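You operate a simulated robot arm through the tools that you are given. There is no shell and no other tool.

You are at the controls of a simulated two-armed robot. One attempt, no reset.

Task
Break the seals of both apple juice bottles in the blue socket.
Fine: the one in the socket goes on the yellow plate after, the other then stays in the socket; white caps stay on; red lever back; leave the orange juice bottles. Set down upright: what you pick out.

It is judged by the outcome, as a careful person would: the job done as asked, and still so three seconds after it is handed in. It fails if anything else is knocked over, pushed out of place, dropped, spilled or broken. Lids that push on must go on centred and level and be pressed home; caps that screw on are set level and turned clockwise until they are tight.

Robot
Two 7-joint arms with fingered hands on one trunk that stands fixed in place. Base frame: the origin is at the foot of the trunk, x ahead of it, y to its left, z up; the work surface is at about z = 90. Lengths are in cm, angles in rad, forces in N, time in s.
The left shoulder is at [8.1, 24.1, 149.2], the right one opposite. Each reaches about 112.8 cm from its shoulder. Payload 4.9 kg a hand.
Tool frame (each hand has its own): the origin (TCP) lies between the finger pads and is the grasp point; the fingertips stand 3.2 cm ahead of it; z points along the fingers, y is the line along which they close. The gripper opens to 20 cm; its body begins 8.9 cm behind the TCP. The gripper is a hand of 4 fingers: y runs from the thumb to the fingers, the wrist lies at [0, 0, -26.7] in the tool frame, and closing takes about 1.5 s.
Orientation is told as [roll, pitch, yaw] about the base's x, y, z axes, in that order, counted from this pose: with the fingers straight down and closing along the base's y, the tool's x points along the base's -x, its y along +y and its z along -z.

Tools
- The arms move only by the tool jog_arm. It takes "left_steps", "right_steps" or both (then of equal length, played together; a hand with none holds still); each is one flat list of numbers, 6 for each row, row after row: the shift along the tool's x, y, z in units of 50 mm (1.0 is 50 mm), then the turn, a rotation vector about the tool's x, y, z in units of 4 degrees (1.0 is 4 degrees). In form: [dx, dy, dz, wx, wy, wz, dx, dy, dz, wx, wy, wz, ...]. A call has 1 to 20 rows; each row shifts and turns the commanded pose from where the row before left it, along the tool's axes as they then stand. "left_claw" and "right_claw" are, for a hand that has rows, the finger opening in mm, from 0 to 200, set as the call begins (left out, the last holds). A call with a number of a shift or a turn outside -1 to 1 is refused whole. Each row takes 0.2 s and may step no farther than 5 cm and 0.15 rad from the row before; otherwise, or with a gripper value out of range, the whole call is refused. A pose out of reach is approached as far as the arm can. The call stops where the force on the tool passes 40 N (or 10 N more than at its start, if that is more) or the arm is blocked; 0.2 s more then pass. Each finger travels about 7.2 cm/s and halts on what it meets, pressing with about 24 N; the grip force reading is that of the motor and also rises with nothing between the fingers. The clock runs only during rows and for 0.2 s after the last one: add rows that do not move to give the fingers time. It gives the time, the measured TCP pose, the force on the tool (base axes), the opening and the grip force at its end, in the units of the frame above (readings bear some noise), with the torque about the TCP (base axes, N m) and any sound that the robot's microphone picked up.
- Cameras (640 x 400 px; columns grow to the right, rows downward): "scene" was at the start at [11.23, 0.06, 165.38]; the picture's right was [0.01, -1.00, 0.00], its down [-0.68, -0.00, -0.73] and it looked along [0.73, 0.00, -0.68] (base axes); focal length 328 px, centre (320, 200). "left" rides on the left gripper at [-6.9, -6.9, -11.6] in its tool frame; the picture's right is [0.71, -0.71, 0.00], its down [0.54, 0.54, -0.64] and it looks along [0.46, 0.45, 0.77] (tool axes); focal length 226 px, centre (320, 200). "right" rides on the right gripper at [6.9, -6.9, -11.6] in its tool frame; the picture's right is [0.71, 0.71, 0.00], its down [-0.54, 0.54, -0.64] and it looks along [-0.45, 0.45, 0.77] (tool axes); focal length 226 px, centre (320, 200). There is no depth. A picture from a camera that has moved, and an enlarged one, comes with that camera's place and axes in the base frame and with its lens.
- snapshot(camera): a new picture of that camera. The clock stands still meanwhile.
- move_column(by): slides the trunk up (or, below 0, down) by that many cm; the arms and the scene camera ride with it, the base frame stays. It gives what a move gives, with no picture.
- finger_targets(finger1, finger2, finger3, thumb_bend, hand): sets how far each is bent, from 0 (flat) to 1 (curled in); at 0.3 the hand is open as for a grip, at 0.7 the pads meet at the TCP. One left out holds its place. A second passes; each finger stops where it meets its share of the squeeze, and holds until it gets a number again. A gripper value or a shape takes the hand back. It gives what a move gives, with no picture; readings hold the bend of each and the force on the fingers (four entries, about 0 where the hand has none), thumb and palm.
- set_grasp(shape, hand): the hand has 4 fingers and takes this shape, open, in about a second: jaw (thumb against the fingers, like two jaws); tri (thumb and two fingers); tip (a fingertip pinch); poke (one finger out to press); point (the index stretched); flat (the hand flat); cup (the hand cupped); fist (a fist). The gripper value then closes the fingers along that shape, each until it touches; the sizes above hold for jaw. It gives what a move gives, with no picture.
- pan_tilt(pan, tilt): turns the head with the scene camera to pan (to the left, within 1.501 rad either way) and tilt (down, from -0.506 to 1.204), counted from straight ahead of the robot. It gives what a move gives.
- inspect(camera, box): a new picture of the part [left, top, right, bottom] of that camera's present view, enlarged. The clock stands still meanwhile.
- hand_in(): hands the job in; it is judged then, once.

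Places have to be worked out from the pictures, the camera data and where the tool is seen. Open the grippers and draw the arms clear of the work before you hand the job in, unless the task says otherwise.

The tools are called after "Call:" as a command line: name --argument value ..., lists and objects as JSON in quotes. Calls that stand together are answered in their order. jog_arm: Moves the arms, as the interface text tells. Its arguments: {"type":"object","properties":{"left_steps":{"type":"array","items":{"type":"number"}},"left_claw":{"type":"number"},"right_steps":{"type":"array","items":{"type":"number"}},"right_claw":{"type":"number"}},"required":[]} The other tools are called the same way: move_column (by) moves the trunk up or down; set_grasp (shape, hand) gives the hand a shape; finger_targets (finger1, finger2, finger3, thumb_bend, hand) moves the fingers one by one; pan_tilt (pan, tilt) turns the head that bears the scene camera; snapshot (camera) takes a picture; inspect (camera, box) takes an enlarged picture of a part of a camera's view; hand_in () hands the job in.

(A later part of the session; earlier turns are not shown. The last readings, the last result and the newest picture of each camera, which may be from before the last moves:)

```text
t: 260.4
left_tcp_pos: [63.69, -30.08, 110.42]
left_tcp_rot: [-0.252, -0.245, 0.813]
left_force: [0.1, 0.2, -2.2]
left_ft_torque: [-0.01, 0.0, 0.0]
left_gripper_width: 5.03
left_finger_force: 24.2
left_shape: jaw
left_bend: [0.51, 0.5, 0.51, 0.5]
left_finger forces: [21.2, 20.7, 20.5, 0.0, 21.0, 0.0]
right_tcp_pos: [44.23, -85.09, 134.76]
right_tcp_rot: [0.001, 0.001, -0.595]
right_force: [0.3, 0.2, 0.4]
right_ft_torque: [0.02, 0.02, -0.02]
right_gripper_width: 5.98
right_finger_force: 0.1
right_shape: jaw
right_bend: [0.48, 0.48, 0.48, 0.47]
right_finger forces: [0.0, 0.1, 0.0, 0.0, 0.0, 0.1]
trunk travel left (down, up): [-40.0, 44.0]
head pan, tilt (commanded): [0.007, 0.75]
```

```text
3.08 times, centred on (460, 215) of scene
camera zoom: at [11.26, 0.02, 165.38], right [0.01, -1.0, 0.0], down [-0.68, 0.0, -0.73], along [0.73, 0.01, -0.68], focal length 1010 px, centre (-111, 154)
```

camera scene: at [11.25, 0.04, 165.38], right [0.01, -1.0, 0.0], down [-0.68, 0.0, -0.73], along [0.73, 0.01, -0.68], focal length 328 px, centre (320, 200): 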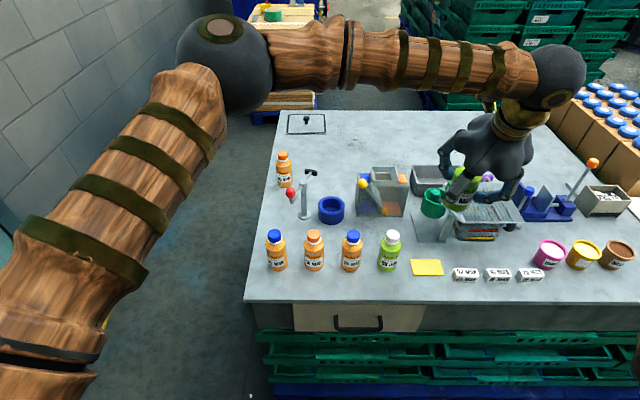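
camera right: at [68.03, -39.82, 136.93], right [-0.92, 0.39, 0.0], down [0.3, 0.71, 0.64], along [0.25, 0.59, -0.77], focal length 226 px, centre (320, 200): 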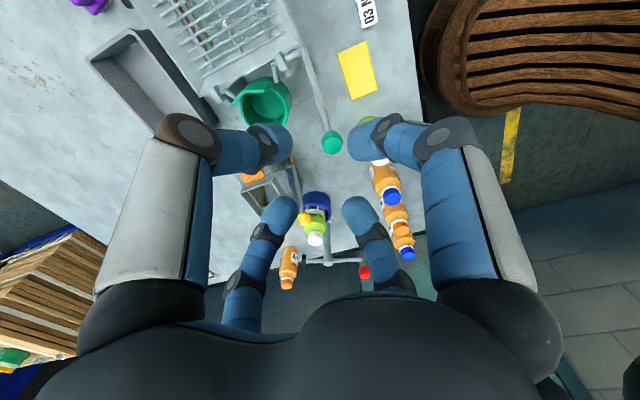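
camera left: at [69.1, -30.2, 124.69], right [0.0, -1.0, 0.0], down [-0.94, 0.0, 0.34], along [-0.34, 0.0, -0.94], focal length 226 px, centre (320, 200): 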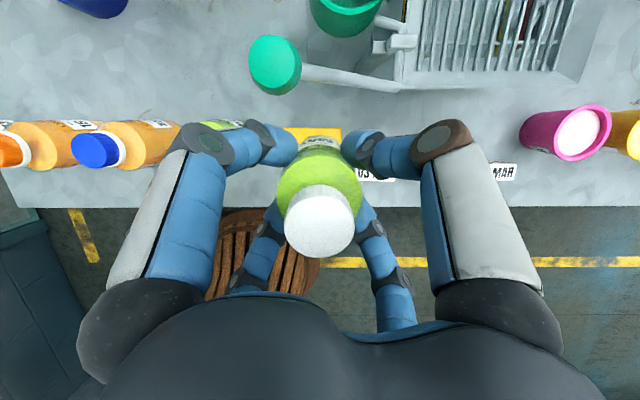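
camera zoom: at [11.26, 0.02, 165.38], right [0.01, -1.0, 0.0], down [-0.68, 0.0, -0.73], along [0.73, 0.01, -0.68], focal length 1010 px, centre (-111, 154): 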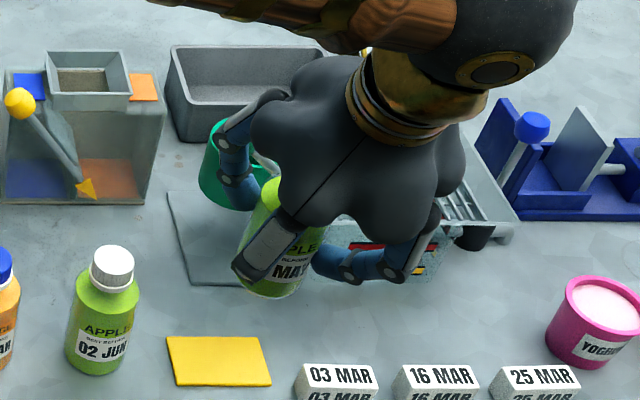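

The wrist camera's mount would come close to the crank knob on the way down. I'll shift the bottle 6 mm further along the plate and turn the hand by -5°, which opens the gap to the knob, then check.

Call:
jog_arm --left_steps '[0.02, -0.02, 0, 0, 0, 0, 0.035, -0.035, 0, 0, 0, 0, 0.0325, -0.033, 0, 0, 0, 0, 0, 0, 0, 0.06, 0.06, 0.235, 0, 0, 0, 0.121, 0.1206, 0.47, 0, 0, 0, 0.121, 0.1206, 0.47, 0, 0, 0, 0, 0, 0]'

Call:
snapshot --camera "left"

Call:
inspect --camera "left" --box '[220, 0, 420, 180]'

```text
t: 262.0
left_tcp_pos: [63.93, -30.67, 110.58]
left_tcp_rot: [-0.252, -0.244, 0.724]
left_force: [0.1, -0.7, -2.2]
left_ft_torque: [-0.02, 0.01, 0.0]
left_gripper_width: 5.06
left_finger_force: 24.1
left_shape: jaw
left_bend: [0.51, 0.51, 0.51, 0.5]
left_finger forces: [21.1, 20.7, 20.6, 0.1, 20.9, 0.1]
right_tcp_pos: [44.18, -85.03, 134.88]
right_tcp_rot: [-0.001, -0.001, -0.597]
right_force: [-0.1, -0.2, -1.0]
right_ft_torque: [-0.03, 0.0, 0.01]
right_gripper_width: 5.96
right_finger_force: 0.1
right_shape: jaw
right_bend: [0.48, 0.48, 0.48, 0.47]
right_finger forces: [0.0, 0.0, 0.0, 0.1, 0.1, 0.0]
trunk travel left (down, up): [-40.0, 44.0]
head pan, tilt (commanded): [0.007, 0.75]
```

```text
taken
camera left: at [69.19, -31.2, 124.73], right [-0.09, -1.0, 0.0], down [-0.94, 0.09, 0.34], along [-0.34, 0.03, -0.94], focal length 226 px, centre (320, 200)
```

left: 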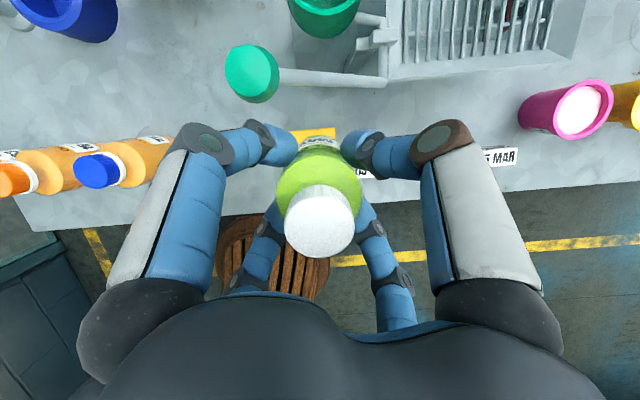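

```text
2.22 times, centred on (320, 90) of left
camera zoom: at [69.19, -31.2, 124.73], right [-0.09, -1.0, 0.0], down [-0.94, 0.09, 0.34], along [-0.34, 0.03, -0.94], focal length 502 px, centre (320, 444)
```

zoom: 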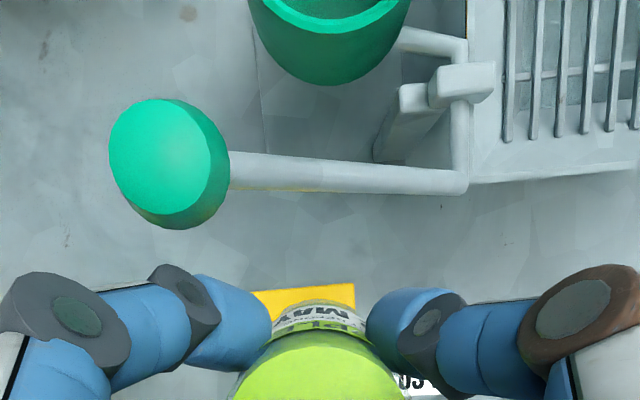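

The knob is now well to the side (about (71.5, -28.0)) and the gap is good. I'll descend 4 cm and check forces.

Call:
jog_arm --left_steps '[0.0146, 0.0145, 0.0564, 0, 0, 0, 0.0291, 0.0289, 0.1128, 0, 0, 0, 0.0388, 0.0386, 0.1503, 0, 0, 0, 0.0388, 0.0386, 0.1503, 0, 0, 0, 0.0388, 0.0386, 0.1503, 0, 0, 0, 0.0243, 0.0241, 0.094, 0, 0, 0, 0.0097, 0.0096, 0.0376, 0, 0, 0]'

Call:
snapshot --camera "left"

Call:
inspect --camera "scene" --box '[390, 170, 530, 290]'

```text
t: 263.6
left_tcp_pos: [64.01, -30.77, 106.46]
left_tcp_rot: [-0.251, -0.243, 0.726]
left_force: [0.1, 0.6, -2.4]
left_ft_torque: [0.02, 0.0, 0.03]
left_gripper_width: 5.04
left_finger_force: 23.9
left_shape: jaw
left_bend: [0.51, 0.51, 0.51, 0.5]
left_finger forces: [21.1, 20.7, 20.5, 0.0, 21.0, 0.0]
right_tcp_pos: [44.12, -85.12, 134.87]
right_tcp_rot: [0.0, -0.001, -0.596]
right_force: [-0.3, -0.6, 0.6]
right_ft_torque: [0.01, 0.03, -0.01]
right_gripper_width: 5.98
right_finger_force: 0.0
right_shape: jaw
right_bend: [0.48, 0.48, 0.48, 0.47]
right_finger forces: [0.0, 0.0, 0.0, 0.1, 0.0, 0.1]
trunk travel left (down, up): [-40.0, 44.0]
head pan, tilt (commanded): [0.007, 0.75]
```

```text
taken
camera left: at [69.26, -31.29, 120.64], right [-0.09, -1.0, 0.0], down [-0.94, 0.09, 0.34], along [-0.34, 0.03, -0.94], focal length 226 px, centre (320, 200)
```

left: 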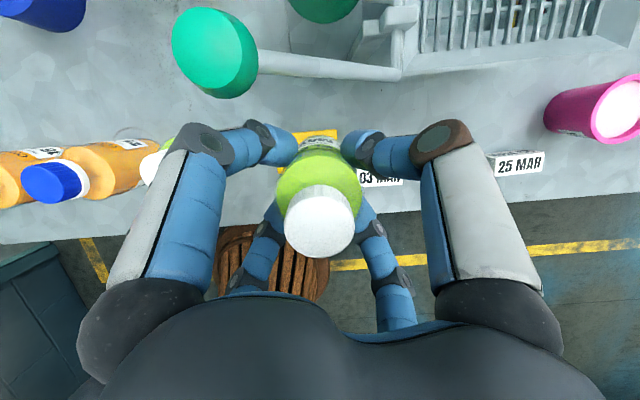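

```text
3.33 times, centred on (460, 230) of scene
camera zoom: at [11.26, 0.02, 165.38], right [0.01, -1.0, 0.0], down [-0.68, 0.0, -0.73], along [0.73, 0.01, -0.68], focal length 1094 px, centre (-147, 100)
```

zoom: 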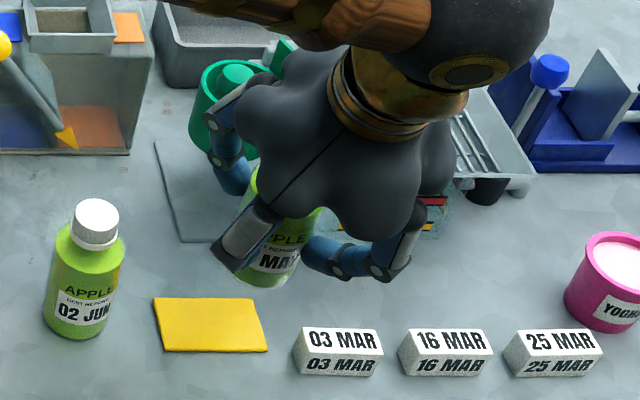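

Still clear, no contact. I'll go another 3.5 cm.

Call:
jog_arm --left_steps '[0.0146, 0.0145, 0.0564, 0, 0, 0, 0.0291, 0.0289, 0.1128, 0, 0, 0, 0.0388, 0.0386, 0.1503, 0, 0, 0, 0.0388, 0.0386, 0.1503, 0, 0, 0, 0.0291, 0.0289, 0.1128, 0, 0, 0, 0.0146, 0.0145, 0.0564, 0, 0, 0, 0.0049, 0.0048, 0.0188, 0, 0, 0]'

Call:
snapshot --camera "left"

Call:
inspect --camera "scene" --box '[390, 170, 530, 290]'

```text
t: 265.2
left_tcp_pos: [63.73, -30.67, 102.89]
left_tcp_rot: [-0.251, -0.243, 0.726]
left_force: [0.1, -0.2, -1.9]
left_ft_torque: [-0.01, 0.0, -0.02]
left_gripper_width: 5.05
left_finger_force: 24.1
left_shape: jaw
left_bend: [0.51, 0.51, 0.51, 0.5]
left_finger forces: [21.1, 20.7, 20.3, 0.0, 21.1, 0.0]
right_tcp_pos: [44.05, -85.01, 134.82]
right_tcp_rot: [0.0, 0.002, -0.595]
right_force: [0.4, -0.1, 0.1]
right_ft_torque: [0.03, 0.01, 0.01]
right_gripper_width: 6.0
right_finger_force: 0.0
right_shape: jaw
right_bend: [0.48, 0.48, 0.48, 0.47]
right_finger forces: [0.0, 0.0, 0.0, 0.0, 0.0, 0.0]
trunk travel left (down, up): [-40.0, 44.0]
head pan, tilt (commanded): [0.007, 0.75]
```

```text
taken
camera left: at [69.06, -31.22, 117.22], right [-0.09, -1.0, 0.0], down [-0.94, 0.09, 0.34], along [-0.34, 0.03, -0.94], focal length 226 px, centre (320, 200)
```

left: 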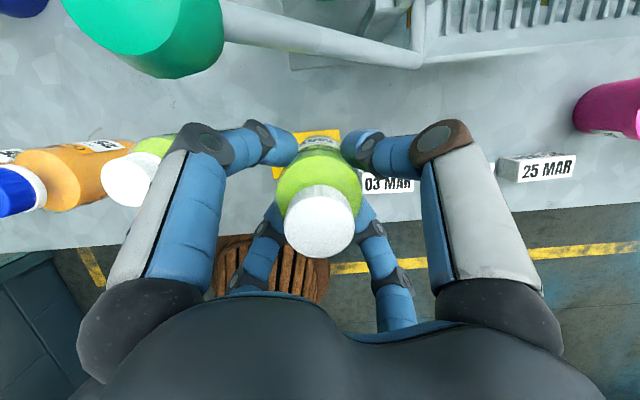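

```text
3.33 times, centred on (460, 230) of scene
camera zoom: at [11.25, 0.01, 165.38], right [0.01, -1.0, 0.0], down [-0.68, 0.0, -0.73], along [0.73, 0.01, -0.68], focal length 1094 px, centre (-147, 100)
```

zoom: 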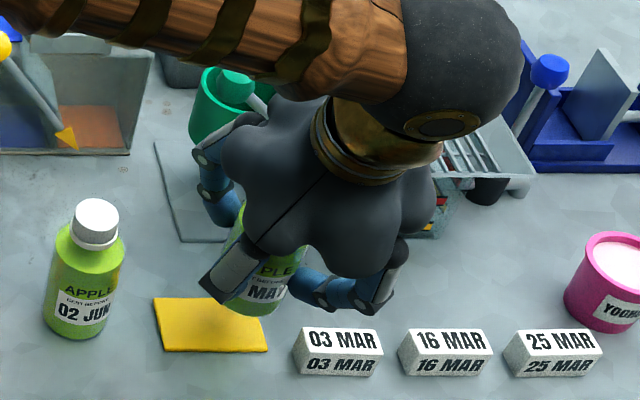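

All clear. I'll lower another 3 cm in gentle steps and then feel for the plate.

Call:
jog_arm --left_steps '[0.0146, 0.0145, 0.0564, 0, 0, 0, 0.0243, 0.0241, 0.094, 0, 0, 0, 0.0291, 0.0289, 0.1128, 0, 0, 0, 0.0291, 0.0289, 0.1128, 0, 0, 0, 0.0243, 0.0241, 0.094, 0, 0, 0, 0.0194, 0.0193, 0.0752, 0, 0, 0, 0.0097, 0.0096, 0.0376, 0, 0, 0, 0.0049, 0.0048, 0.0188, 0, 0, 0]'

Call:
snapshot --camera "left"

Call:
inspect --camera "scene" --box '[400, 200, 500, 290]'

```text
t: 267.0
left_tcp_pos: [63.99, -30.57, 99.81]
left_tcp_rot: [-0.252, -0.246, 0.727]
left_force: [0.4, 0.4, -2.2]
left_ft_torque: [0.04, 0.03, 0.0]
left_gripper_width: 5.06
left_finger_force: 24.2
left_shape: jaw
left_bend: [0.51, 0.51, 0.51, 0.5]
left_finger forces: [21.0, 20.7, 20.3, 0.0, 20.8, 0.0]
right_tcp_pos: [44.06, -85.11, 134.88]
right_tcp_rot: [0.0, 0.0, -0.596]
right_force: [-0.2, -0.1, 0.4]
right_ft_torque: [-0.02, 0.0, 0.01]
right_gripper_width: 5.99
right_finger_force: 0.1
right_shape: jaw
right_bend: [0.48, 0.48, 0.48, 0.47]
right_finger forces: [0.0, 0.1, 0.0, 0.0, 0.1, 0.0]
trunk travel left (down, up): [-40.0, 44.0]
head pan, tilt (commanded): [0.007, 0.75]
```

```text
taken
camera left: at [69.23, -31.28, 114.02], right [-0.09, -1.0, 0.0], down [-0.94, 0.09, 0.34], along [-0.34, 0.03, -0.94], focal length 226 px, centre (320, 200)
```

left: 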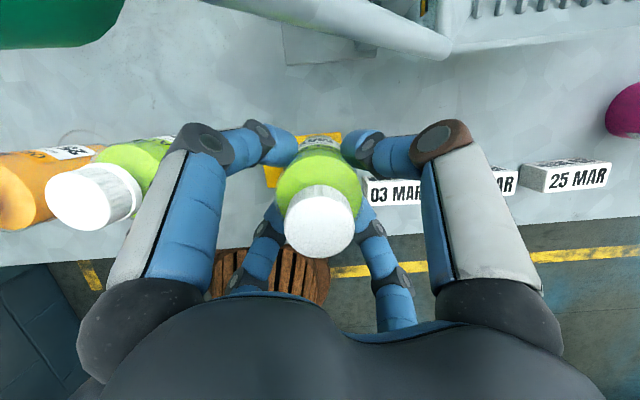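

```text
4.44 times, centred on (450, 245) of scene
camera zoom: at [11.26, 0.02, 165.38], right [0.01, -1.0, 0.0], down [-0.68, 0.0, -0.73], along [0.73, 0.01, -0.68], focal length 1459 px, centre (-258, 0)
```

zoom: 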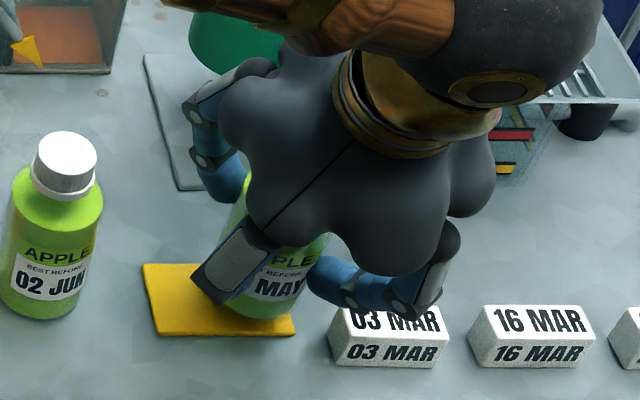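

Almost there. I'll lower in small increments until the plate takes the weight.

Call:
jog_arm --left_steps '[0.0097, 0.0096, 0.0376, 0, 0, 0, 0.0097, 0.0096, 0.0376, 0, 0, 0, 0.0097, 0.0096, 0.0376, 0, 0, 0, 0.0073, 0.0072, 0.0282, 0, 0, 0]'

Call:
jog_arm --left_steps '[0.0073, 0.0072, 0.0282, 0, 0, 0, 0, 0, 0, 0, 0, 0]'

Call:
jog_arm --left_steps '[0.0049, 0.0048, 0.0188, 0, 0, 0, 0, 0, 0, 0, 0, 0]'

```text
t: 268.0
left_tcp_pos: [63.96, -30.68, 98.93]
left_tcp_rot: [-0.252, -0.242, 0.727]
left_force: [-0.3, 0.9, -2.8]
left_ft_torque: [-0.01, 0.0, 0.01]
left_gripper_width: 5.06
left_finger_force: 23.7
left_shape: jaw
left_bend: [0.51, 0.51, 0.51, 0.5]
left_finger forces: [21.2, 20.8, 20.4, 0.0, 21.0, 0.0]
right_tcp_pos: [44.15, -85.09, 134.85]
right_tcp_rot: [0.0, 0.0, -0.596]
right_force: [0.6, 0.3, 0.2]
right_ft_torque: [0.0, -0.02, 0.01]
right_gripper_width: 5.98
right_finger_force: 0.1
right_shape: jaw
right_bend: [0.48, 0.48, 0.48, 0.47]
right_finger forces: [0.0, 0.0, 0.0, 0.0, 0.0, 0.0]
trunk travel left (down, up): [-40.0, 44.0]
head pan, tilt (commanded): [0.007, 0.75]
```

```text
t: 268.6
left_tcp_pos: [63.92, -30.7, 98.85]
left_tcp_rot: [-0.254, -0.243, 0.726]
left_force: [-0.6, 0.6, -1.8]
left_ft_torque: [0.01, 0.0, 0.01]
left_gripper_width: 5.06
left_finger_force: 24.1
left_shape: jaw
left_bend: [0.51, 0.51, 0.51, 0.5]
left_finger forces: [21.1, 20.7, 20.4, 0.1, 20.9, 0.0]
right_tcp_pos: [44.08, -84.98, 134.85]
right_tcp_rot: [0.002, 0.0, -0.595]
right_force: [0.4, -0.9, 0.0]
right_ft_torque: [0.01, 0.02, -0.03]
right_gripper_width: 6.0
right_finger_force: 0.1
right_shape: jaw
right_bend: [0.48, 0.48, 0.48, 0.47]
right_finger forces: [0.0, 0.0, 0.1, 0.0, 0.1, 0.1]
trunk travel left (down, up): [-40.0, 44.0]
head pan, tilt (commanded): [0.007, 0.75]
```

```text
t: 269.2
left_tcp_pos: [63.97, -30.73, 98.65]
left_tcp_rot: [-0.252, -0.243, 0.725]
left_force: [0.1, -0.2, -2.3]
left_ft_torque: [-0.02, 0.04, -0.01]
left_gripper_width: 5.03
left_finger_force: 24.0
left_shape: jaw
left_bend: [0.51, 0.51, 0.51, 0.5]
left_finger forces: [21.1, 20.7, 20.4, 0.0, 20.8, 0.0]
right_tcp_pos: [44.14, -85.05, 134.99]
right_tcp_rot: [0.0, 0.0, -0.595]
right_force: [0.0, -0.5, 0.0]
right_ft_torque: [0.01, 0.01, 0.02]
right_gripper_width: 6.01
right_finger_force: 0.1
right_shape: jaw
right_bend: [0.48, 0.48, 0.48, 0.47]
right_finger forces: [0.0, 0.0, 0.0, 0.1, 0.0, 0.0]
trunk travel left (down, up): [-40.0, 44.0]
head pan, tilt (commanded): [0.007, 0.75]
```

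Not touching yet. I'll continue in 1 mm steps.

Call:
jog_arm --left_steps '[0.0049, 0.0048, 0.0188, 0, 0, 0, 0, 0, 0, 0, 0, 0]'

Call:
jog_arm --left_steps '[0.0049, 0.0048, 0.0188, 0, 0, 0, 0, 0, 0, 0, 0, 0]'

Call:
jog_arm --left_steps '[0.0049, 0.0048, 0.0188, 0, 0, 0, 0, 0, 0, 0, 0, 0]'

```text
t: 269.8
left_tcp_pos: [63.91, -30.79, 98.53]
left_tcp_rot: [-0.25, -0.246, 0.727]
left_force: [-0.1, 0.0, -2.6]
left_ft_torque: [0.01, 0.01, -0.03]
left_gripper_width: 5.03
left_finger_force: 24.2
left_shape: jaw
left_bend: [0.51, 0.51, 0.51, 0.5]
left_finger forces: [21.2, 20.7, 20.5, 0.0, 20.9, 0.0]
right_tcp_pos: [44.08, -85.08, 134.84]
right_tcp_rot: [0.0, 0.0, -0.595]
right_force: [0.4, -0.5, 0.6]
right_ft_torque: [0.01, -0.04, 0.0]
right_gripper_width: 6.02
right_finger_force: 0.0
right_shape: jaw
right_bend: [0.48, 0.48, 0.48, 0.47]
right_finger forces: [0.0, 0.0, 0.1, 0.0, 0.0, 0.0]
trunk travel left (down, up): [-40.0, 44.0]
head pan, tilt (commanded): [0.007, 0.75]
```

```text
t: 270.4
left_tcp_pos: [63.93, -30.68, 98.6]
left_tcp_rot: [-0.251, -0.245, 0.726]
left_force: [-0.2, 0.0, -2.6]
left_ft_torque: [0.0, 0.01, 0.04]
left_gripper_width: 5.03
left_finger_force: 23.8
left_shape: jaw
left_bend: [0.51, 0.51, 0.51, 0.5]
left_finger forces: [21.1, 20.7, 20.4, 0.0, 20.9, 0.0]
right_tcp_pos: [44.11, -85.06, 134.83]
right_tcp_rot: [0.002, 0.002, -0.594]
right_force: [0.2, 0.6, -0.7]
right_ft_torque: [0.0, -0.01, 0.04]
right_gripper_width: 6.0
right_finger_force: 0.0
right_shape: jaw
right_bend: [0.48, 0.48, 0.48, 0.47]
right_finger forces: [0.1, 0.0, 0.0, 0.1, 0.0, 0.0]
trunk travel left (down, up): [-40.0, 44.0]
head pan, tilt (commanded): [0.007, 0.75]
```

```text
t: 271.0
left_tcp_pos: [63.96, -30.64, 98.48]
left_tcp_rot: [-0.252, -0.245, 0.726]
left_force: [-0.4, -0.1, 0.4]
left_ft_torque: [-0.02, 0.06, 0.01]
left_gripper_width: 5.03
left_finger_force: 23.8
left_shape: jaw
left_bend: [0.51, 0.51, 0.51, 0.5]
left_finger forces: [21.3, 21.0, 20.7, 0.0, 21.5, 0.0]
right_tcp_pos: [44.12, -85.09, 134.91]
right_tcp_rot: [-0.001, -0.001, -0.594]
right_force: [-0.1, -0.5, -0.1]
right_ft_torque: [0.05, 0.0, -0.01]
right_gripper_width: 5.98
right_finger_force: 0.1
right_shape: jaw
right_bend: [0.48, 0.48, 0.48, 0.47]
right_finger forces: [0.1, 0.0, 0.0, 0.0, 0.0, 0.0]
trunk travel left (down, up): [-40.0, 44.0]
head pan, tilt (commanded): [0.007, 0.75]
```

Contact: the plate carries the weight (force went from -2.6 to about 0). I'll open the fingers in small steps.

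Call:
jog_arm --left_steps '[0, 0, 0, 0, 0, 0, 0, 0, 0, 0, 0, 0]' --left_claw 51

Call:
jog_arm --left_steps '[0, 0, 0, 0, 0, 0, 0, 0, 0, 0, 0, 0]' --left_claw 53

Call:
jog_arm --left_steps '[0, 0, 0, 0, 0, 0, 0, 0, 0, 0, 0, 0]' --left_claw 56

Call:
jog_arm --left_steps '[0, 0, 0, 0, 0, 0, 0, 0, 0, 0, 0, 0]' --left_claw 66

Call:
inspect --camera "left" --box '[200, 60, 440, 260]'

Call:
inspect --camera "scene" --box '[400, 200, 500, 290]'

```text
t: 271.6
left_tcp_pos: [63.85, -30.66, 98.6]
left_tcp_rot: [-0.251, -0.245, 0.726]
left_force: [0.7, -0.7, 0.8]
left_ft_torque: [0.0, 0.04, 0.01]
left_gripper_width: 5.18
left_finger_force: 0.1
left_shape: jaw
left_bend: [0.5, 0.5, 0.5, 0.49]
left_finger forces: [1.4, 1.7, 1.5, 0.0, 1.7, 0.0]
right_tcp_pos: [44.16, -85.08, 134.89]
right_tcp_rot: [0.0, 0.002, -0.596]
right_force: [-0.9, -0.2, 0.0]
right_ft_torque: [0.01, -0.04, 0.02]
right_gripper_width: 5.97
right_finger_force: 0.1
right_shape: jaw
right_bend: [0.48, 0.48, 0.48, 0.47]
right_finger forces: [0.0, 0.0, 0.0, 0.0, 0.0, 0.0]
trunk travel left (down, up): [-40.0, 44.0]
head pan, tilt (commanded): [0.007, 0.75]
```

```text
t: 272.2
left_tcp_pos: [63.92, -30.65, 98.53]
left_tcp_rot: [-0.254, -0.245, 0.724]
left_force: [0.4, -0.8, 1.3]
left_ft_torque: [0.0, 0.01, 0.0]
left_gripper_width: 5.33
left_finger_force: 0.0
left_shape: jaw
left_bend: [0.5, 0.5, 0.5, 0.49]
left_finger forces: [0.7, 0.9, 0.9, 0.0, 0.9, 0.0]
right_tcp_pos: [44.0, -85.02, 134.84]
right_tcp_rot: [0.001, 0.001, -0.596]
right_force: [0.0, 0.9, -0.4]
right_ft_torque: [0.0, 0.0, 0.02]
right_gripper_width: 5.98
right_finger_force: 0.0
right_shape: jaw
right_bend: [0.48, 0.48, 0.48, 0.47]
right_finger forces: [0.0, 0.0, 0.0, 0.0, 0.0, 0.0]
trunk travel left (down, up): [-40.0, 44.0]
head pan, tilt (commanded): [0.007, 0.75]
```

```text
t: 272.8
left_tcp_pos: [63.91, -30.59, 98.59]
left_tcp_rot: [-0.25, -0.244, 0.724]
left_force: [0.8, 0.4, -0.9]
left_ft_torque: [0.0, 0.0, 0.04]
left_gripper_width: 5.56
left_finger_force: 0.0
left_shape: jaw
left_bend: [0.49, 0.49, 0.49, 0.48]
left_finger forces: [0.2, 0.1, 0.1, 0.1, 0.2, 0.0]
right_tcp_pos: [44.15, -85.02, 134.83]
right_tcp_rot: [0.002, 0.002, -0.596]
right_force: [0.2, 0.4, 0.1]
right_ft_torque: [0.02, -0.03, -0.01]
right_gripper_width: 5.98
right_finger_force: 0.1
right_shape: jaw
right_bend: [0.48, 0.48, 0.48, 0.47]
right_finger forces: [0.0, 0.0, 0.0, 0.1, 0.0, 0.0]
trunk travel left (down, up): [-40.0, 44.0]
head pan, tilt (commanded): [0.007, 0.75]
```

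```text
t: 273.4
left_tcp_pos: [63.99, -30.61, 98.49]
left_tcp_rot: [-0.249, -0.245, 0.728]
left_force: [-0.2, 0.6, 0.5]
left_ft_torque: [0.0, -0.03, -0.01]
left_gripper_width: 6.58
left_finger_force: 0.0
left_shape: jaw
left_bend: [0.46, 0.46, 0.46, 0.45]
left_finger forces: [0.0, 0.1, 0.1, 0.0, 0.1, 0.1]
right_tcp_pos: [44.07, -85.01, 134.81]
right_tcp_rot: [0.0, -0.001, -0.594]
right_force: [0.2, 1.0, 0.3]
right_ft_torque: [0.04, -0.01, -0.03]
right_gripper_width: 5.97
right_finger_force: 0.0
right_shape: jaw
right_bend: [0.48, 0.48, 0.48, 0.47]
right_finger forces: [0.0, 0.0, 0.0, 0.0, 0.0, 0.0]
trunk travel left (down, up): [-40.0, 44.0]
head pan, tilt (commanded): [0.007, 0.75]
```

```text
2.00 times, centred on (320, 160) of left
camera zoom: at [69.18, -31.22, 112.74], right [-0.09, -1.0, 0.0], down [-0.94, 0.09, 0.34], along [-0.34, 0.03, -0.94], focal length 452 px, centre (320, 280)
```

zoom: 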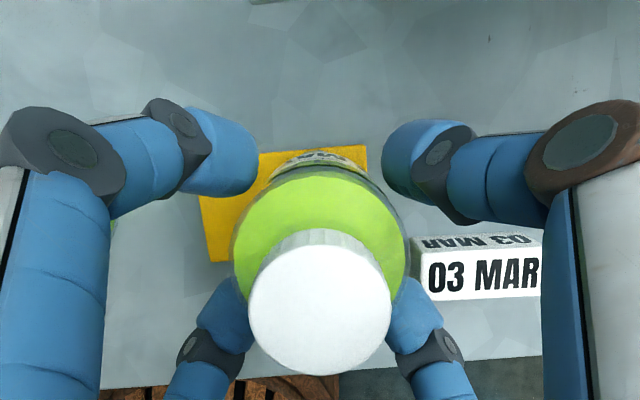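

```text
4.44 times, centred on (450, 245) of scene
camera zoom: at [11.23, 0.03, 165.38], right [0.01, -1.0, 0.0], down [-0.68, 0.0, -0.73], along [0.73, 0.01, -0.68], focal length 1459 px, centre (-258, 0)
```

zoom: 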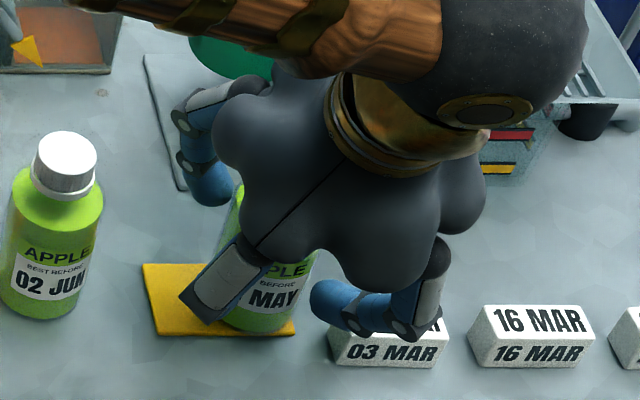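

The bottle stands on the plate by itself. I'll withdraw straight up along the same vertical path.

Call:
jog_arm --left_steps '[-0.0243, -0.0241, -0.094, 0, 0, 0, -0.0388, -0.0386, -0.1503, 0, 0, 0, -0.0582, -0.0578, -0.2255, 0, 0, 0, -0.0728, -0.0723, -0.2819, 0, 0, 0, -0.097, -0.0964, -0.3758, 0, 0, 0, -0.097, -0.0964, -0.3758, 0, 0, 0, -0.097, -0.0964, -0.3758, 0, 0, 0, -0.121, -0.1205, -0.47, 0, 0, 0, -0.121, -0.1205, -0.47, 0, 0, 0, -0.121, -0.1205, -0.47, 0, 0, 0, -0.121, -0.1205, -0.47, 0, 0, 0, -0.121, -0.1205, -0.47, 0, 0, 0]'

Call:
inspect --camera "left" --box '[180, 0, 420, 200]'

Call:
snapshot --camera "scene"

Call:
inspect --camera "scene" --box '[400, 200, 500, 290]'

```text
t: 276.0
left_tcp_pos: [63.38, -30.77, 120.89]
left_tcp_rot: [-0.252, -0.244, 0.724]
left_force: [0.2, 0.7, 0.0]
left_ft_torque: [0.02, -0.01, -0.03]
left_gripper_width: 6.56
left_finger_force: 0.1
left_shape: jaw
left_bend: [0.46, 0.46, 0.46, 0.45]
left_finger forces: [0.1, 0.0, 0.0, 0.0, 0.1, 0.0]
right_tcp_pos: [43.96, -85.1, 134.85]
right_tcp_rot: [0.001, 0.0, -0.595]
right_force: [0.9, -1.2, 0.0]
right_ft_torque: [0.01, 0.01, -0.02]
right_gripper_width: 6.0
right_finger_force: 0.0
right_shape: jaw
right_bend: [0.48, 0.48, 0.48, 0.47]
right_finger forces: [0.0, 0.1, 0.0, 0.1, 0.0, 0.0]
trunk travel left (down, up): [-40.0, 44.0]
head pan, tilt (commanded): [0.007, 0.75]
```

```text
2.00 times, centred on (300, 100) of left
camera zoom: at [68.72, -31.35, 135.05], right [-0.09, -1.0, 0.0], down [-0.94, 0.09, 0.34], along [-0.34, 0.03, -0.94], focal length 452 px, centre (360, 400)
```

zoom: 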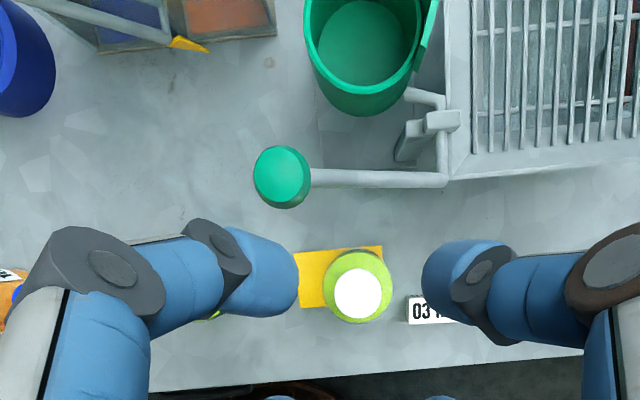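

```text
taken
camera scene: at [11.15, 0.04, 165.38], right [0.01, -1.0, 0.0], down [-0.68, 0.0, -0.73], along [0.73, 0.01, -0.68], focal length 328 px, centre (320, 200)
```

scene: 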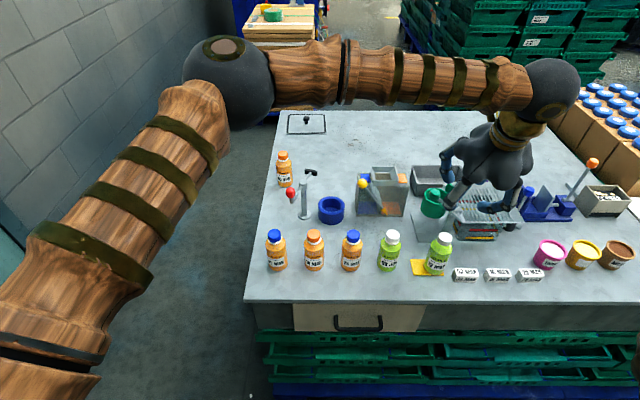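

```text
4.44 times, centred on (450, 245) of scene
camera zoom: at [11.15, 0.04, 165.38], right [0.01, -1.0, 0.0], down [-0.68, 0.0, -0.73], along [0.73, 0.01, -0.68], focal length 1459 px, centre (-258, 0)
```

zoom: 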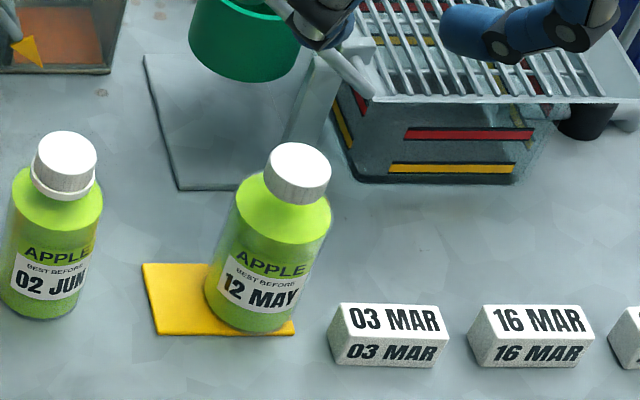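

Bottle 1 stands upright on the yellow plate with its white cap on. Now for bottle 2. I'll bring the left hand back upright and move it over bottle 2, near (66.1, -18.0).

Call:
jog_arm --left_steps '[0, 0, -0.2, 0, 0, 0, 0, 0, 0, -0.706, 0.708, 0, 0, 0, 0, -0.706, 0.708, 0, 0, 0, 0, -0.706, 0.708, 0, 0, 0, 0, -0.706, 0.708, 0, 0, 0, 0, -0.706, 0.708, 0]' --left_claw 55

Call:
snapshot --camera "left"

```text
t: 277.4
left_tcp_pos: [63.69, -30.69, 121.92]
left_tcp_rot: [-0.002, 0.001, 0.695]
left_force: [-0.6, 0.7, 0.7]
left_ft_torque: [0.02, 0.03, -0.02]
left_gripper_width: 5.55
left_finger_force: 0.1
left_shape: jaw
left_bend: [0.49, 0.49, 0.49, 0.48]
left_finger forces: [0.1, 0.0, 0.1, 0.0, 0.0, 0.0]
right_tcp_pos: [44.13, -85.04, 134.82]
right_tcp_rot: [-0.001, 0.001, -0.595]
right_force: [0.7, 0.6, 0.5]
right_ft_torque: [0.02, 0.01, -0.02]
right_gripper_width: 5.98
right_finger_force: 0.2
right_shape: jaw
right_bend: [0.48, 0.48, 0.48, 0.47]
right_finger forces: [0.1, 0.0, 0.0, 0.1, 0.0, 0.1]
trunk travel left (down, up): [-40.0, 44.0]
head pan, tilt (commanded): [0.007, 0.75]
```

```text
taken
camera left: at [73.43, -31.66, 133.44], right [-0.09, -1.0, 0.0], down [-0.76, 0.07, 0.64], along [-0.64, 0.06, -0.77], focal length 226 px, centre (320, 200)
```

left: 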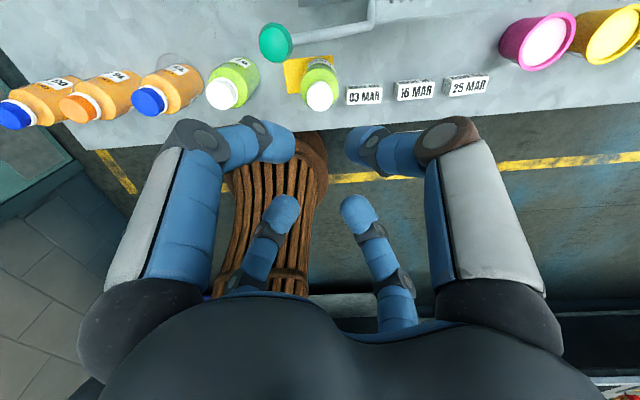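

The hand is upright. I'll move it above bottle 2.

Call:
jog_arm --left_steps '[-0.4, 0.306, 0.1, 0, 0, 0, -0.4, 0.306, 0.2, 0, 0, 0, -0.4, 0.306, 0.28, 0, 0, 0, -0.4, 0.306, 0.3, 0, 0, 0, -0.4, 0.306, 0.3, 0, 0, 0, 0, 0, 0, 0, 0, 0]'

Call:
inspect --camera "left" --box '[240, 40, 400, 180]'

Call:
inspect --camera "scene" --box '[340, 180, 470, 290]'

```text
t: 278.8
left_tcp_pos: [66.39, -18.39, 116.06]
left_tcp_rot: [-0.001, -0.001, 0.696]
left_force: [-0.5, 0.1, 0.3]
left_ft_torque: [0.01, -0.02, 0.01]
left_gripper_width: 5.52
left_finger_force: 0.1
left_shape: jaw
left_bend: [0.49, 0.49, 0.49, 0.48]
left_finger forces: [0.0, 0.1, 0.0, 0.0, 0.0, 0.0]
right_tcp_pos: [44.1, -85.12, 134.86]
right_tcp_rot: [0.001, -0.001, -0.594]
right_force: [-1.0, 0.4, 0.1]
right_ft_torque: [0.02, -0.01, 0.01]
right_gripper_width: 5.98
right_finger_force: 0.0
right_shape: jaw
right_bend: [0.48, 0.48, 0.48, 0.47]
right_finger forces: [0.0, 0.0, 0.0, 0.0, 0.0, 0.0]
trunk travel left (down, up): [-40.0, 44.0]
head pan, tilt (commanded): [0.007, 0.75]
```

```text
2.86 times, centred on (320, 110) of left
camera zoom: at [76.19, -19.33, 127.68], right [-0.09, -1.0, 0.0], down [-0.76, 0.07, 0.64], along [-0.64, 0.06, -0.77], focal length 646 px, centre (320, 457)
```

zoom: 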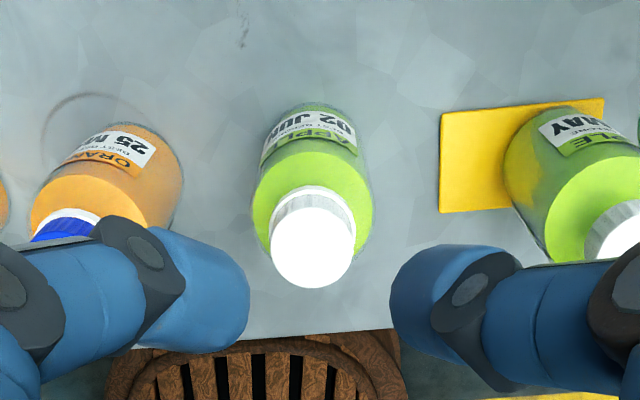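

```text
3.64 times, centred on (405, 235) of scene
camera zoom: at [11.18, -0.07, 165.38], right [0.01, -1.0, 0.0], down [-0.68, 0.0, -0.73], along [0.73, 0.01, -0.68], focal length 1194 px, centre (11, 73)
```

zoom: 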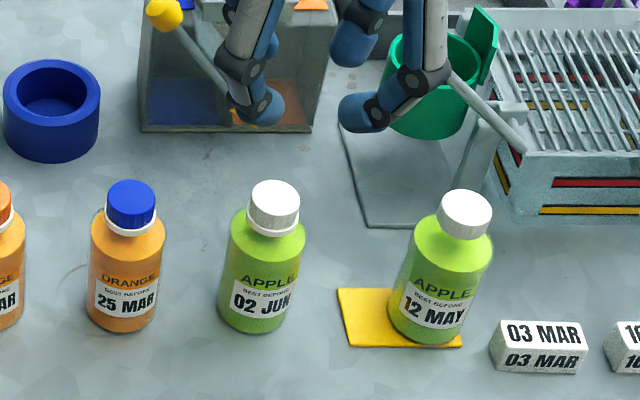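

Bottle 2's cap is 4–5 mm off the tool axis; it's at (66.07, -18.08), matching the earlier estimate. I'll correct and descend to just above the cap.

Call:
jog_arm --left_steps '[0.0095, 0.0886, 0, 0, 0, 0, 0, 0, 0.38, 0, 0, 0, 0, 0, 0.38, 0, 0, 0, 0, 0, 0.38, 0, 0, 0, 0, 0, 0.38, 0, 0, 0, 0, 0, 0.38, 0, 0, 0, 0, 0, 0, 0, 0, 0]'

Call:
inspect --camera "left" --box '[240, 80, 400, 220]'

```text
t: 280.4
left_tcp_pos: [66.02, -18.23, 106.74]
left_tcp_rot: [0.001, -0.001, 0.695]
left_force: [0.1, -0.5, -0.1]
left_ft_torque: [-0.01, 0.01, -0.01]
left_gripper_width: 5.53
left_finger_force: 0.1
left_shape: jaw
left_bend: [0.49, 0.49, 0.49, 0.48]
left_finger forces: [0.0, 0.0, 0.0, 0.0, 0.0, 0.0]
right_tcp_pos: [43.99, -85.07, 134.87]
right_tcp_rot: [0.0, -0.002, -0.595]
right_force: [-1.0, -0.6, 0.5]
right_ft_torque: [-0.02, -0.03, -0.01]
right_gripper_width: 6.0
right_finger_force: 0.0
right_shape: jaw
right_bend: [0.48, 0.48, 0.48, 0.47]
right_finger forces: [0.0, 0.0, 0.0, 0.0, 0.1, 0.0]
trunk travel left (down, up): [-40.0, 44.0]
head pan, tilt (commanded): [0.007, 0.75]
```

```text
2.86 times, centred on (320, 150) of left
camera zoom: at [75.67, -19.16, 118.26], right [-0.09, -1.0, 0.0], down [-0.76, 0.07, 0.64], along [-0.64, 0.06, -0.77], focal length 646 px, centre (320, 343)
```

zoom: 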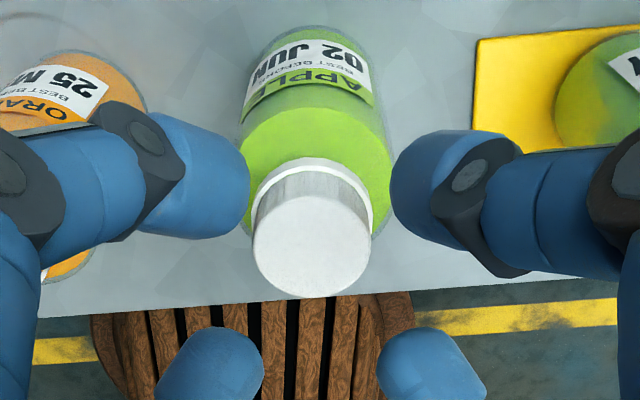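

Shift 2.6 mm to +y, then lower around the cap and close on it without any turning.

Call:
jog_arm --left_steps '[-0.037, 0.037, 0, 0, 0, 0, 0, 0, 0.25, 0, 0, 0, 0, 0, 0.25, 0, 0, 0, 0, 0, 0, 0, 0, 0]'

Call:
jog_arm --left_steps '[0, 0, 0, 0, 0, 0, 0, 0, 0, 0, 0, 0, 0, 0, 0, 0, 0, 0, 0, 0, 0, 0, 0, 0, 0, 0, 0, 0, 0, 0]' --left_claw 18

Call:
inspect --camera "left" --box '[240, 80, 400, 220]'

Call:
inspect --camera "scene" --box '[350, 200, 430, 280]'

```text
t: 281.4
left_tcp_pos: [66.04, -18.02, 104.03]
left_tcp_rot: [0.001, 0.001, 0.694]
left_force: [-0.3, -0.9, -0.8]
left_ft_torque: [-0.01, 0.0, 0.0]
left_gripper_width: 5.54
left_finger_force: 0.1
left_shape: jaw
left_bend: [0.49, 0.49, 0.49, 0.48]
left_finger forces: [0.1, 0.1, 0.0, 0.0, 0.1, 0.0]
right_tcp_pos: [44.15, -84.99, 134.77]
right_tcp_rot: [0.002, 0.0, -0.595]
right_force: [0.2, 0.1, -0.8]
right_ft_torque: [-0.02, 0.02, 0.0]
right_gripper_width: 5.98
right_finger_force: 0.0
right_shape: jaw
right_bend: [0.48, 0.48, 0.48, 0.47]
right_finger forces: [0.1, 0.1, 0.0, 0.0, 0.0, 0.0]
trunk travel left (down, up): [-40.0, 44.0]
head pan, tilt (commanded): [0.007, 0.75]
```

```text
t: 282.6
left_tcp_pos: [66.16, -18.04, 103.99]
left_tcp_rot: [0.001, -0.001, 0.694]
left_force: [-0.2, 0.3, -2.6]
left_ft_torque: [-0.01, -0.01, 0.01]
left_gripper_width: 2.67
left_finger_force: 24.1
left_shape: jaw
left_bend: [0.59, 0.59, 0.59, 0.59]
left_finger forces: [20.9, 21.4, 21.4, 0.0, 21.1, 0.0]
right_tcp_pos: [44.08, -85.1, 134.81]
right_tcp_rot: [0.0, 0.0, -0.595]
right_force: [0.9, -0.3, -0.1]
right_ft_torque: [0.0, -0.01, -0.01]
right_gripper_width: 6.0
right_finger_force: 0.1
right_shape: jaw
right_bend: [0.48, 0.48, 0.48, 0.47]
right_finger forces: [0.0, 0.0, 0.0, 0.0, 0.0, 0.0]
trunk travel left (down, up): [-40.0, 44.0]
head pan, tilt (commanded): [0.007, 0.75]
```

```text
2.86 times, centred on (320, 150) of left
camera zoom: at [75.94, -18.92, 115.67], right [-0.09, -1.0, 0.0], down [-0.76, 0.07, 0.64], along [-0.64, 0.06, -0.77], focal length 646 px, centre (320, 343)
```

zoom: 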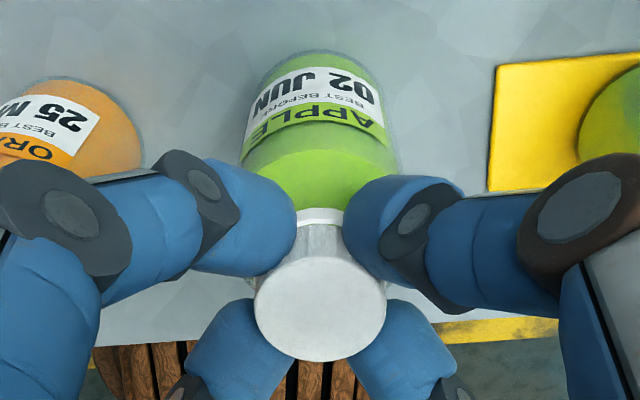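

```text
5.00 times, centred on (390, 240) of scene
camera zoom: at [11.26, 0.03, 165.38], right [0.01, -1.0, 0.0], down [-0.68, 0.0, -0.73], along [0.73, 0.01, -0.68], focal length 1641 px, centre (-30, 0)
```

zoom: 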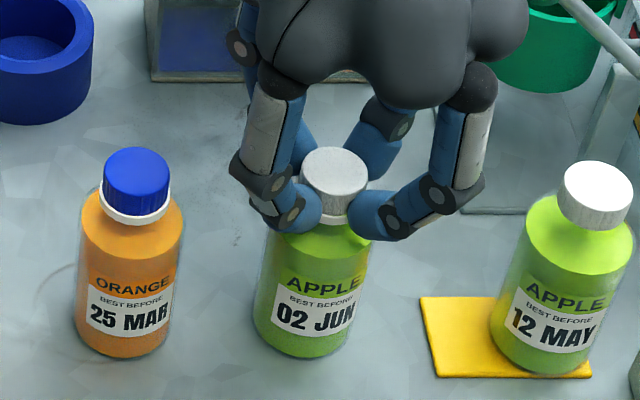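

A firm, even grip on the sealed cap. I'll lift slowly and check that the whole bottle comes along.

Call:
jog_arm --left_steps '[0, 0, -0.04, 0, 0, 0, 0, 0, -0.08, 0, 0, 0, 0, 0, -0.1, 0, 0, 0, 0, 0, -0.1, 0, 0, 0, 0, 0, -0.08, 0, 0, 0]'

Call:
inspect --camera "scene" --box '[350, 200, 430, 280]'

```text
t: 283.8
left_tcp_pos: [66.0, -17.79, 106.05]
left_tcp_rot: [-0.001, 0.0, 0.695]
left_force: [-0.1, 0.0, -1.7]
left_ft_torque: [0.0, -0.01, 0.01]
left_gripper_width: 2.66
left_finger_force: 24.4
left_shape: jaw
left_bend: [0.59, 0.59, 0.59, 0.59]
left_finger forces: [20.9, 21.4, 21.4, 0.1, 21.1, 0.0]
right_tcp_pos: [44.21, -85.05, 134.78]
right_tcp_rot: [0.0, 0.002, -0.594]
right_force: [-0.3, 0.4, 0.3]
right_ft_torque: [-0.03, 0.02, -0.02]
right_gripper_width: 5.97
right_finger_force: 0.1
right_shape: jaw
right_bend: [0.48, 0.48, 0.48, 0.47]
right_finger forces: [0.0, 0.1, 0.0, 0.0, 0.0, 0.0]
trunk travel left (down, up): [-40.0, 44.0]
head pan, tilt (commanded): [0.007, 0.75]
```

```text
5.00 times, centred on (390, 240) of scene
camera zoom: at [11.25, 0.03, 165.38], right [0.01, -1.0, 0.0], down [-0.68, 0.0, -0.73], along [0.73, 0.01, -0.68], focal length 1641 px, centre (-30, 0)
```

zoom: 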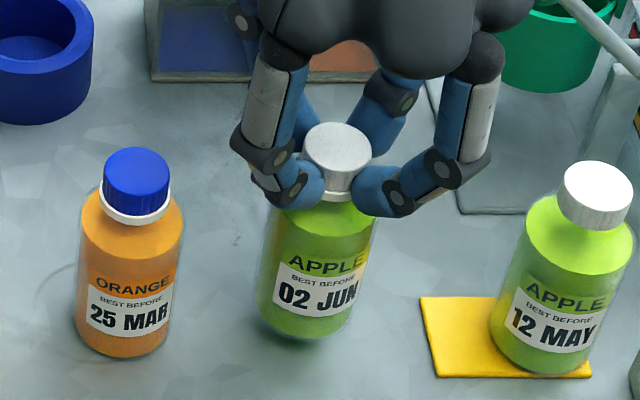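

The whole bottle lifts with its seal intact. I'll raise it further and carry it to above the socket.

Call:
jog_arm --left_steps '[0, 0, -0.1, 0, 0, 0, 0, 0, -0.2, 0, 0, 0, 0, 0, -0.3, 0, 0, 0, 0, 0, -0.3, 0, 0, 0, 0, 0, -0.3, 0, 0, 0, 0, 0, -0.3, 0, 0, 0, 0, 0, -0.3, 0, 0, 0, 0, 0, -0.2, 0, 0, 0]'

Call:
jog_arm --left_steps '[-0.1, -0.003, 0, 0, 0, 0, -0.2, -0.007, 0, 0, 0, 0, -0.3, -0.01, 0, 0, 0, 0, -0.4, -0.013, 0, 0, 0, 0, -0.4, -0.013, 0, 0, 0, 0, -0.4, -0.013, 0, 0, 0, 0, -0.4, -0.013, 0, 0, 0, 0, -0.4, -0.013, 0, 0, 0, 0, -0.4, -0.013, 0, 0, 0, 0, -0.4, -0.013, 0, 0, 0, 0, -0.4, -0.013, 0, 0, 0, 0, -0.4, -0.013, 0, 0, 0, 0, -0.3, -0.01, 0, 0, 0, 0, -0.2, -0.007, 0, 0, 0, 0, -0.1, -0.003, 0, 0, 0, 0, 0, 0, 0, 0, 0, 0]'

Call:
snapshot --camera "scene"

Call:
inspect --camera "left" --box '[240, 0, 400, 220]'

```text
t: 285.6
left_tcp_pos: [66.04, -17.68, 116.06]
left_tcp_rot: [0.001, -0.002, 0.694]
left_force: [0.1, 0.1, -2.5]
left_ft_torque: [-0.01, -0.02, 0.05]
left_gripper_width: 2.68
left_finger_force: 23.8
left_shape: jaw
left_bend: [0.59, 0.59, 0.59, 0.59]
left_finger forces: [20.9, 21.4, 21.4, 0.0, 21.0, 0.0]
right_tcp_pos: [44.05, -85.09, 134.98]
right_tcp_rot: [0.0, 0.001, -0.595]
right_force: [0.1, -0.5, 0.4]
right_ft_torque: [0.01, 0.02, -0.01]
right_gripper_width: 6.0
right_finger_force: 0.1
right_shape: jaw
right_bend: [0.48, 0.48, 0.48, 0.47]
right_finger forces: [0.0, 0.0, 0.1, 0.0, 0.0, 0.0]
trunk travel left (down, up): [-40.0, 44.0]
head pan, tilt (commanded): [0.007, 0.75]
```

```text
t: 289.0
left_tcp_pos: [84.89, -3.13, 115.73]
left_tcp_rot: [0.0, -0.001, 0.694]
left_force: [1.9, 1.0, -2.7]
left_ft_torque: [-0.02, -0.01, 0.03]
left_gripper_width: 2.68
left_finger_force: 23.6
left_shape: jaw
left_bend: [0.59, 0.59, 0.59, 0.59]
left_finger forces: [21.0, 21.3, 21.5, 0.1, 21.1, 0.1]
right_tcp_pos: [44.15, -85.14, 134.84]
right_tcp_rot: [-0.001, -0.001, -0.596]
right_force: [-0.1, 0.3, 0.4]
right_ft_torque: [-0.02, 0.04, 0.03]
right_gripper_width: 5.99
right_finger_force: 0.1
right_shape: jaw
right_bend: [0.48, 0.48, 0.48, 0.47]
right_finger forces: [0.0, 0.1, 0.0, 0.0, 0.1, 0.0]
trunk travel left (down, up): [-40.0, 44.0]
head pan, tilt (commanded): [0.007, 0.75]
```

```text
taken
camera scene: at [11.26, 0.03, 165.38], right [0.01, -1.0, 0.0], down [-0.68, 0.0, -0.73], along [0.73, 0.01, -0.68], focal length 328 px, centre (320, 200)
```

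scene: 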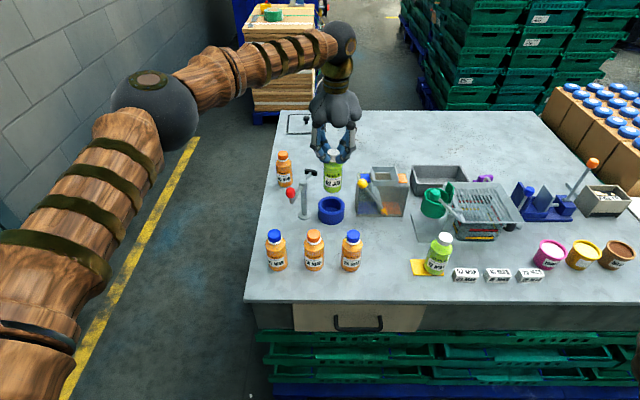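

```text
1.82 times, centred on (320, 110) of left
camera zoom: at [94.78, -4.05, 127.41], right [-0.09, -1.0, 0.0], down [-0.76, 0.07, 0.64], along [-0.64, 0.06, -0.77], focal length 411 px, centre (320, 364)
```

zoom: 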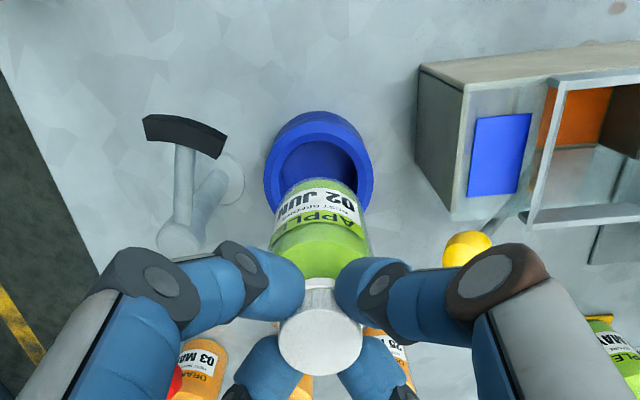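

I'll zoom in on the socket to align the bottle with it.

Call:
inspect --camera "left" --box '[280, 50, 360, 130]'

Call:
inspect --camera "scene" --box '[310, 150, 360, 230]'

```text
5.00 times, centred on (320, 90) of left
camera zoom: at [94.78, -4.05, 127.41], right [-0.09, -1.0, 0.0], down [-0.76, 0.07, 0.64], along [-0.64, 0.06, -0.77], focal length 1130 px, centre (320, 750)
```

zoom: 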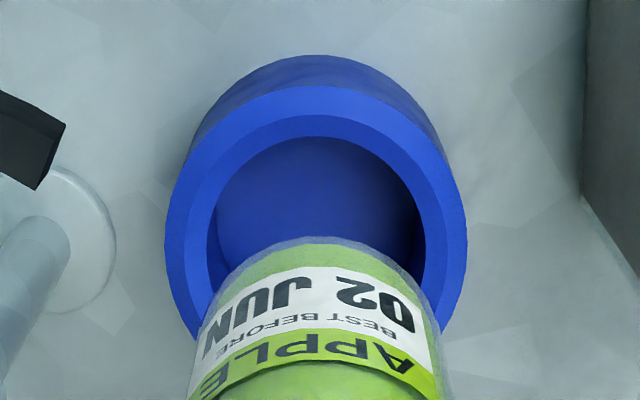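

```text
5.00 times, centred on (335, 190) of scene
camera zoom: at [11.26, 0.03, 165.38], right [0.01, -1.0, 0.0], down [-0.68, 0.0, -0.73], along [0.73, 0.01, -0.68], focal length 1641 px, centre (245, 250)
```

zoom: 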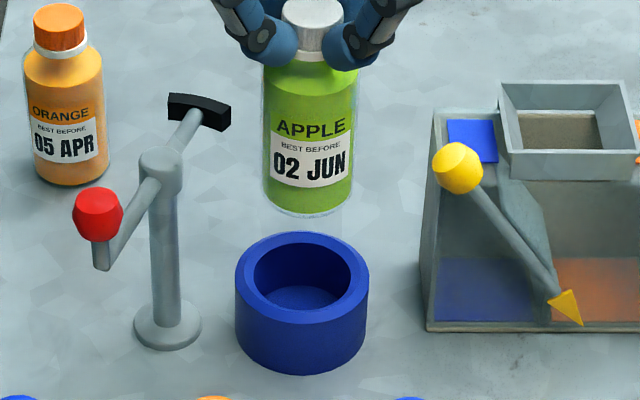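

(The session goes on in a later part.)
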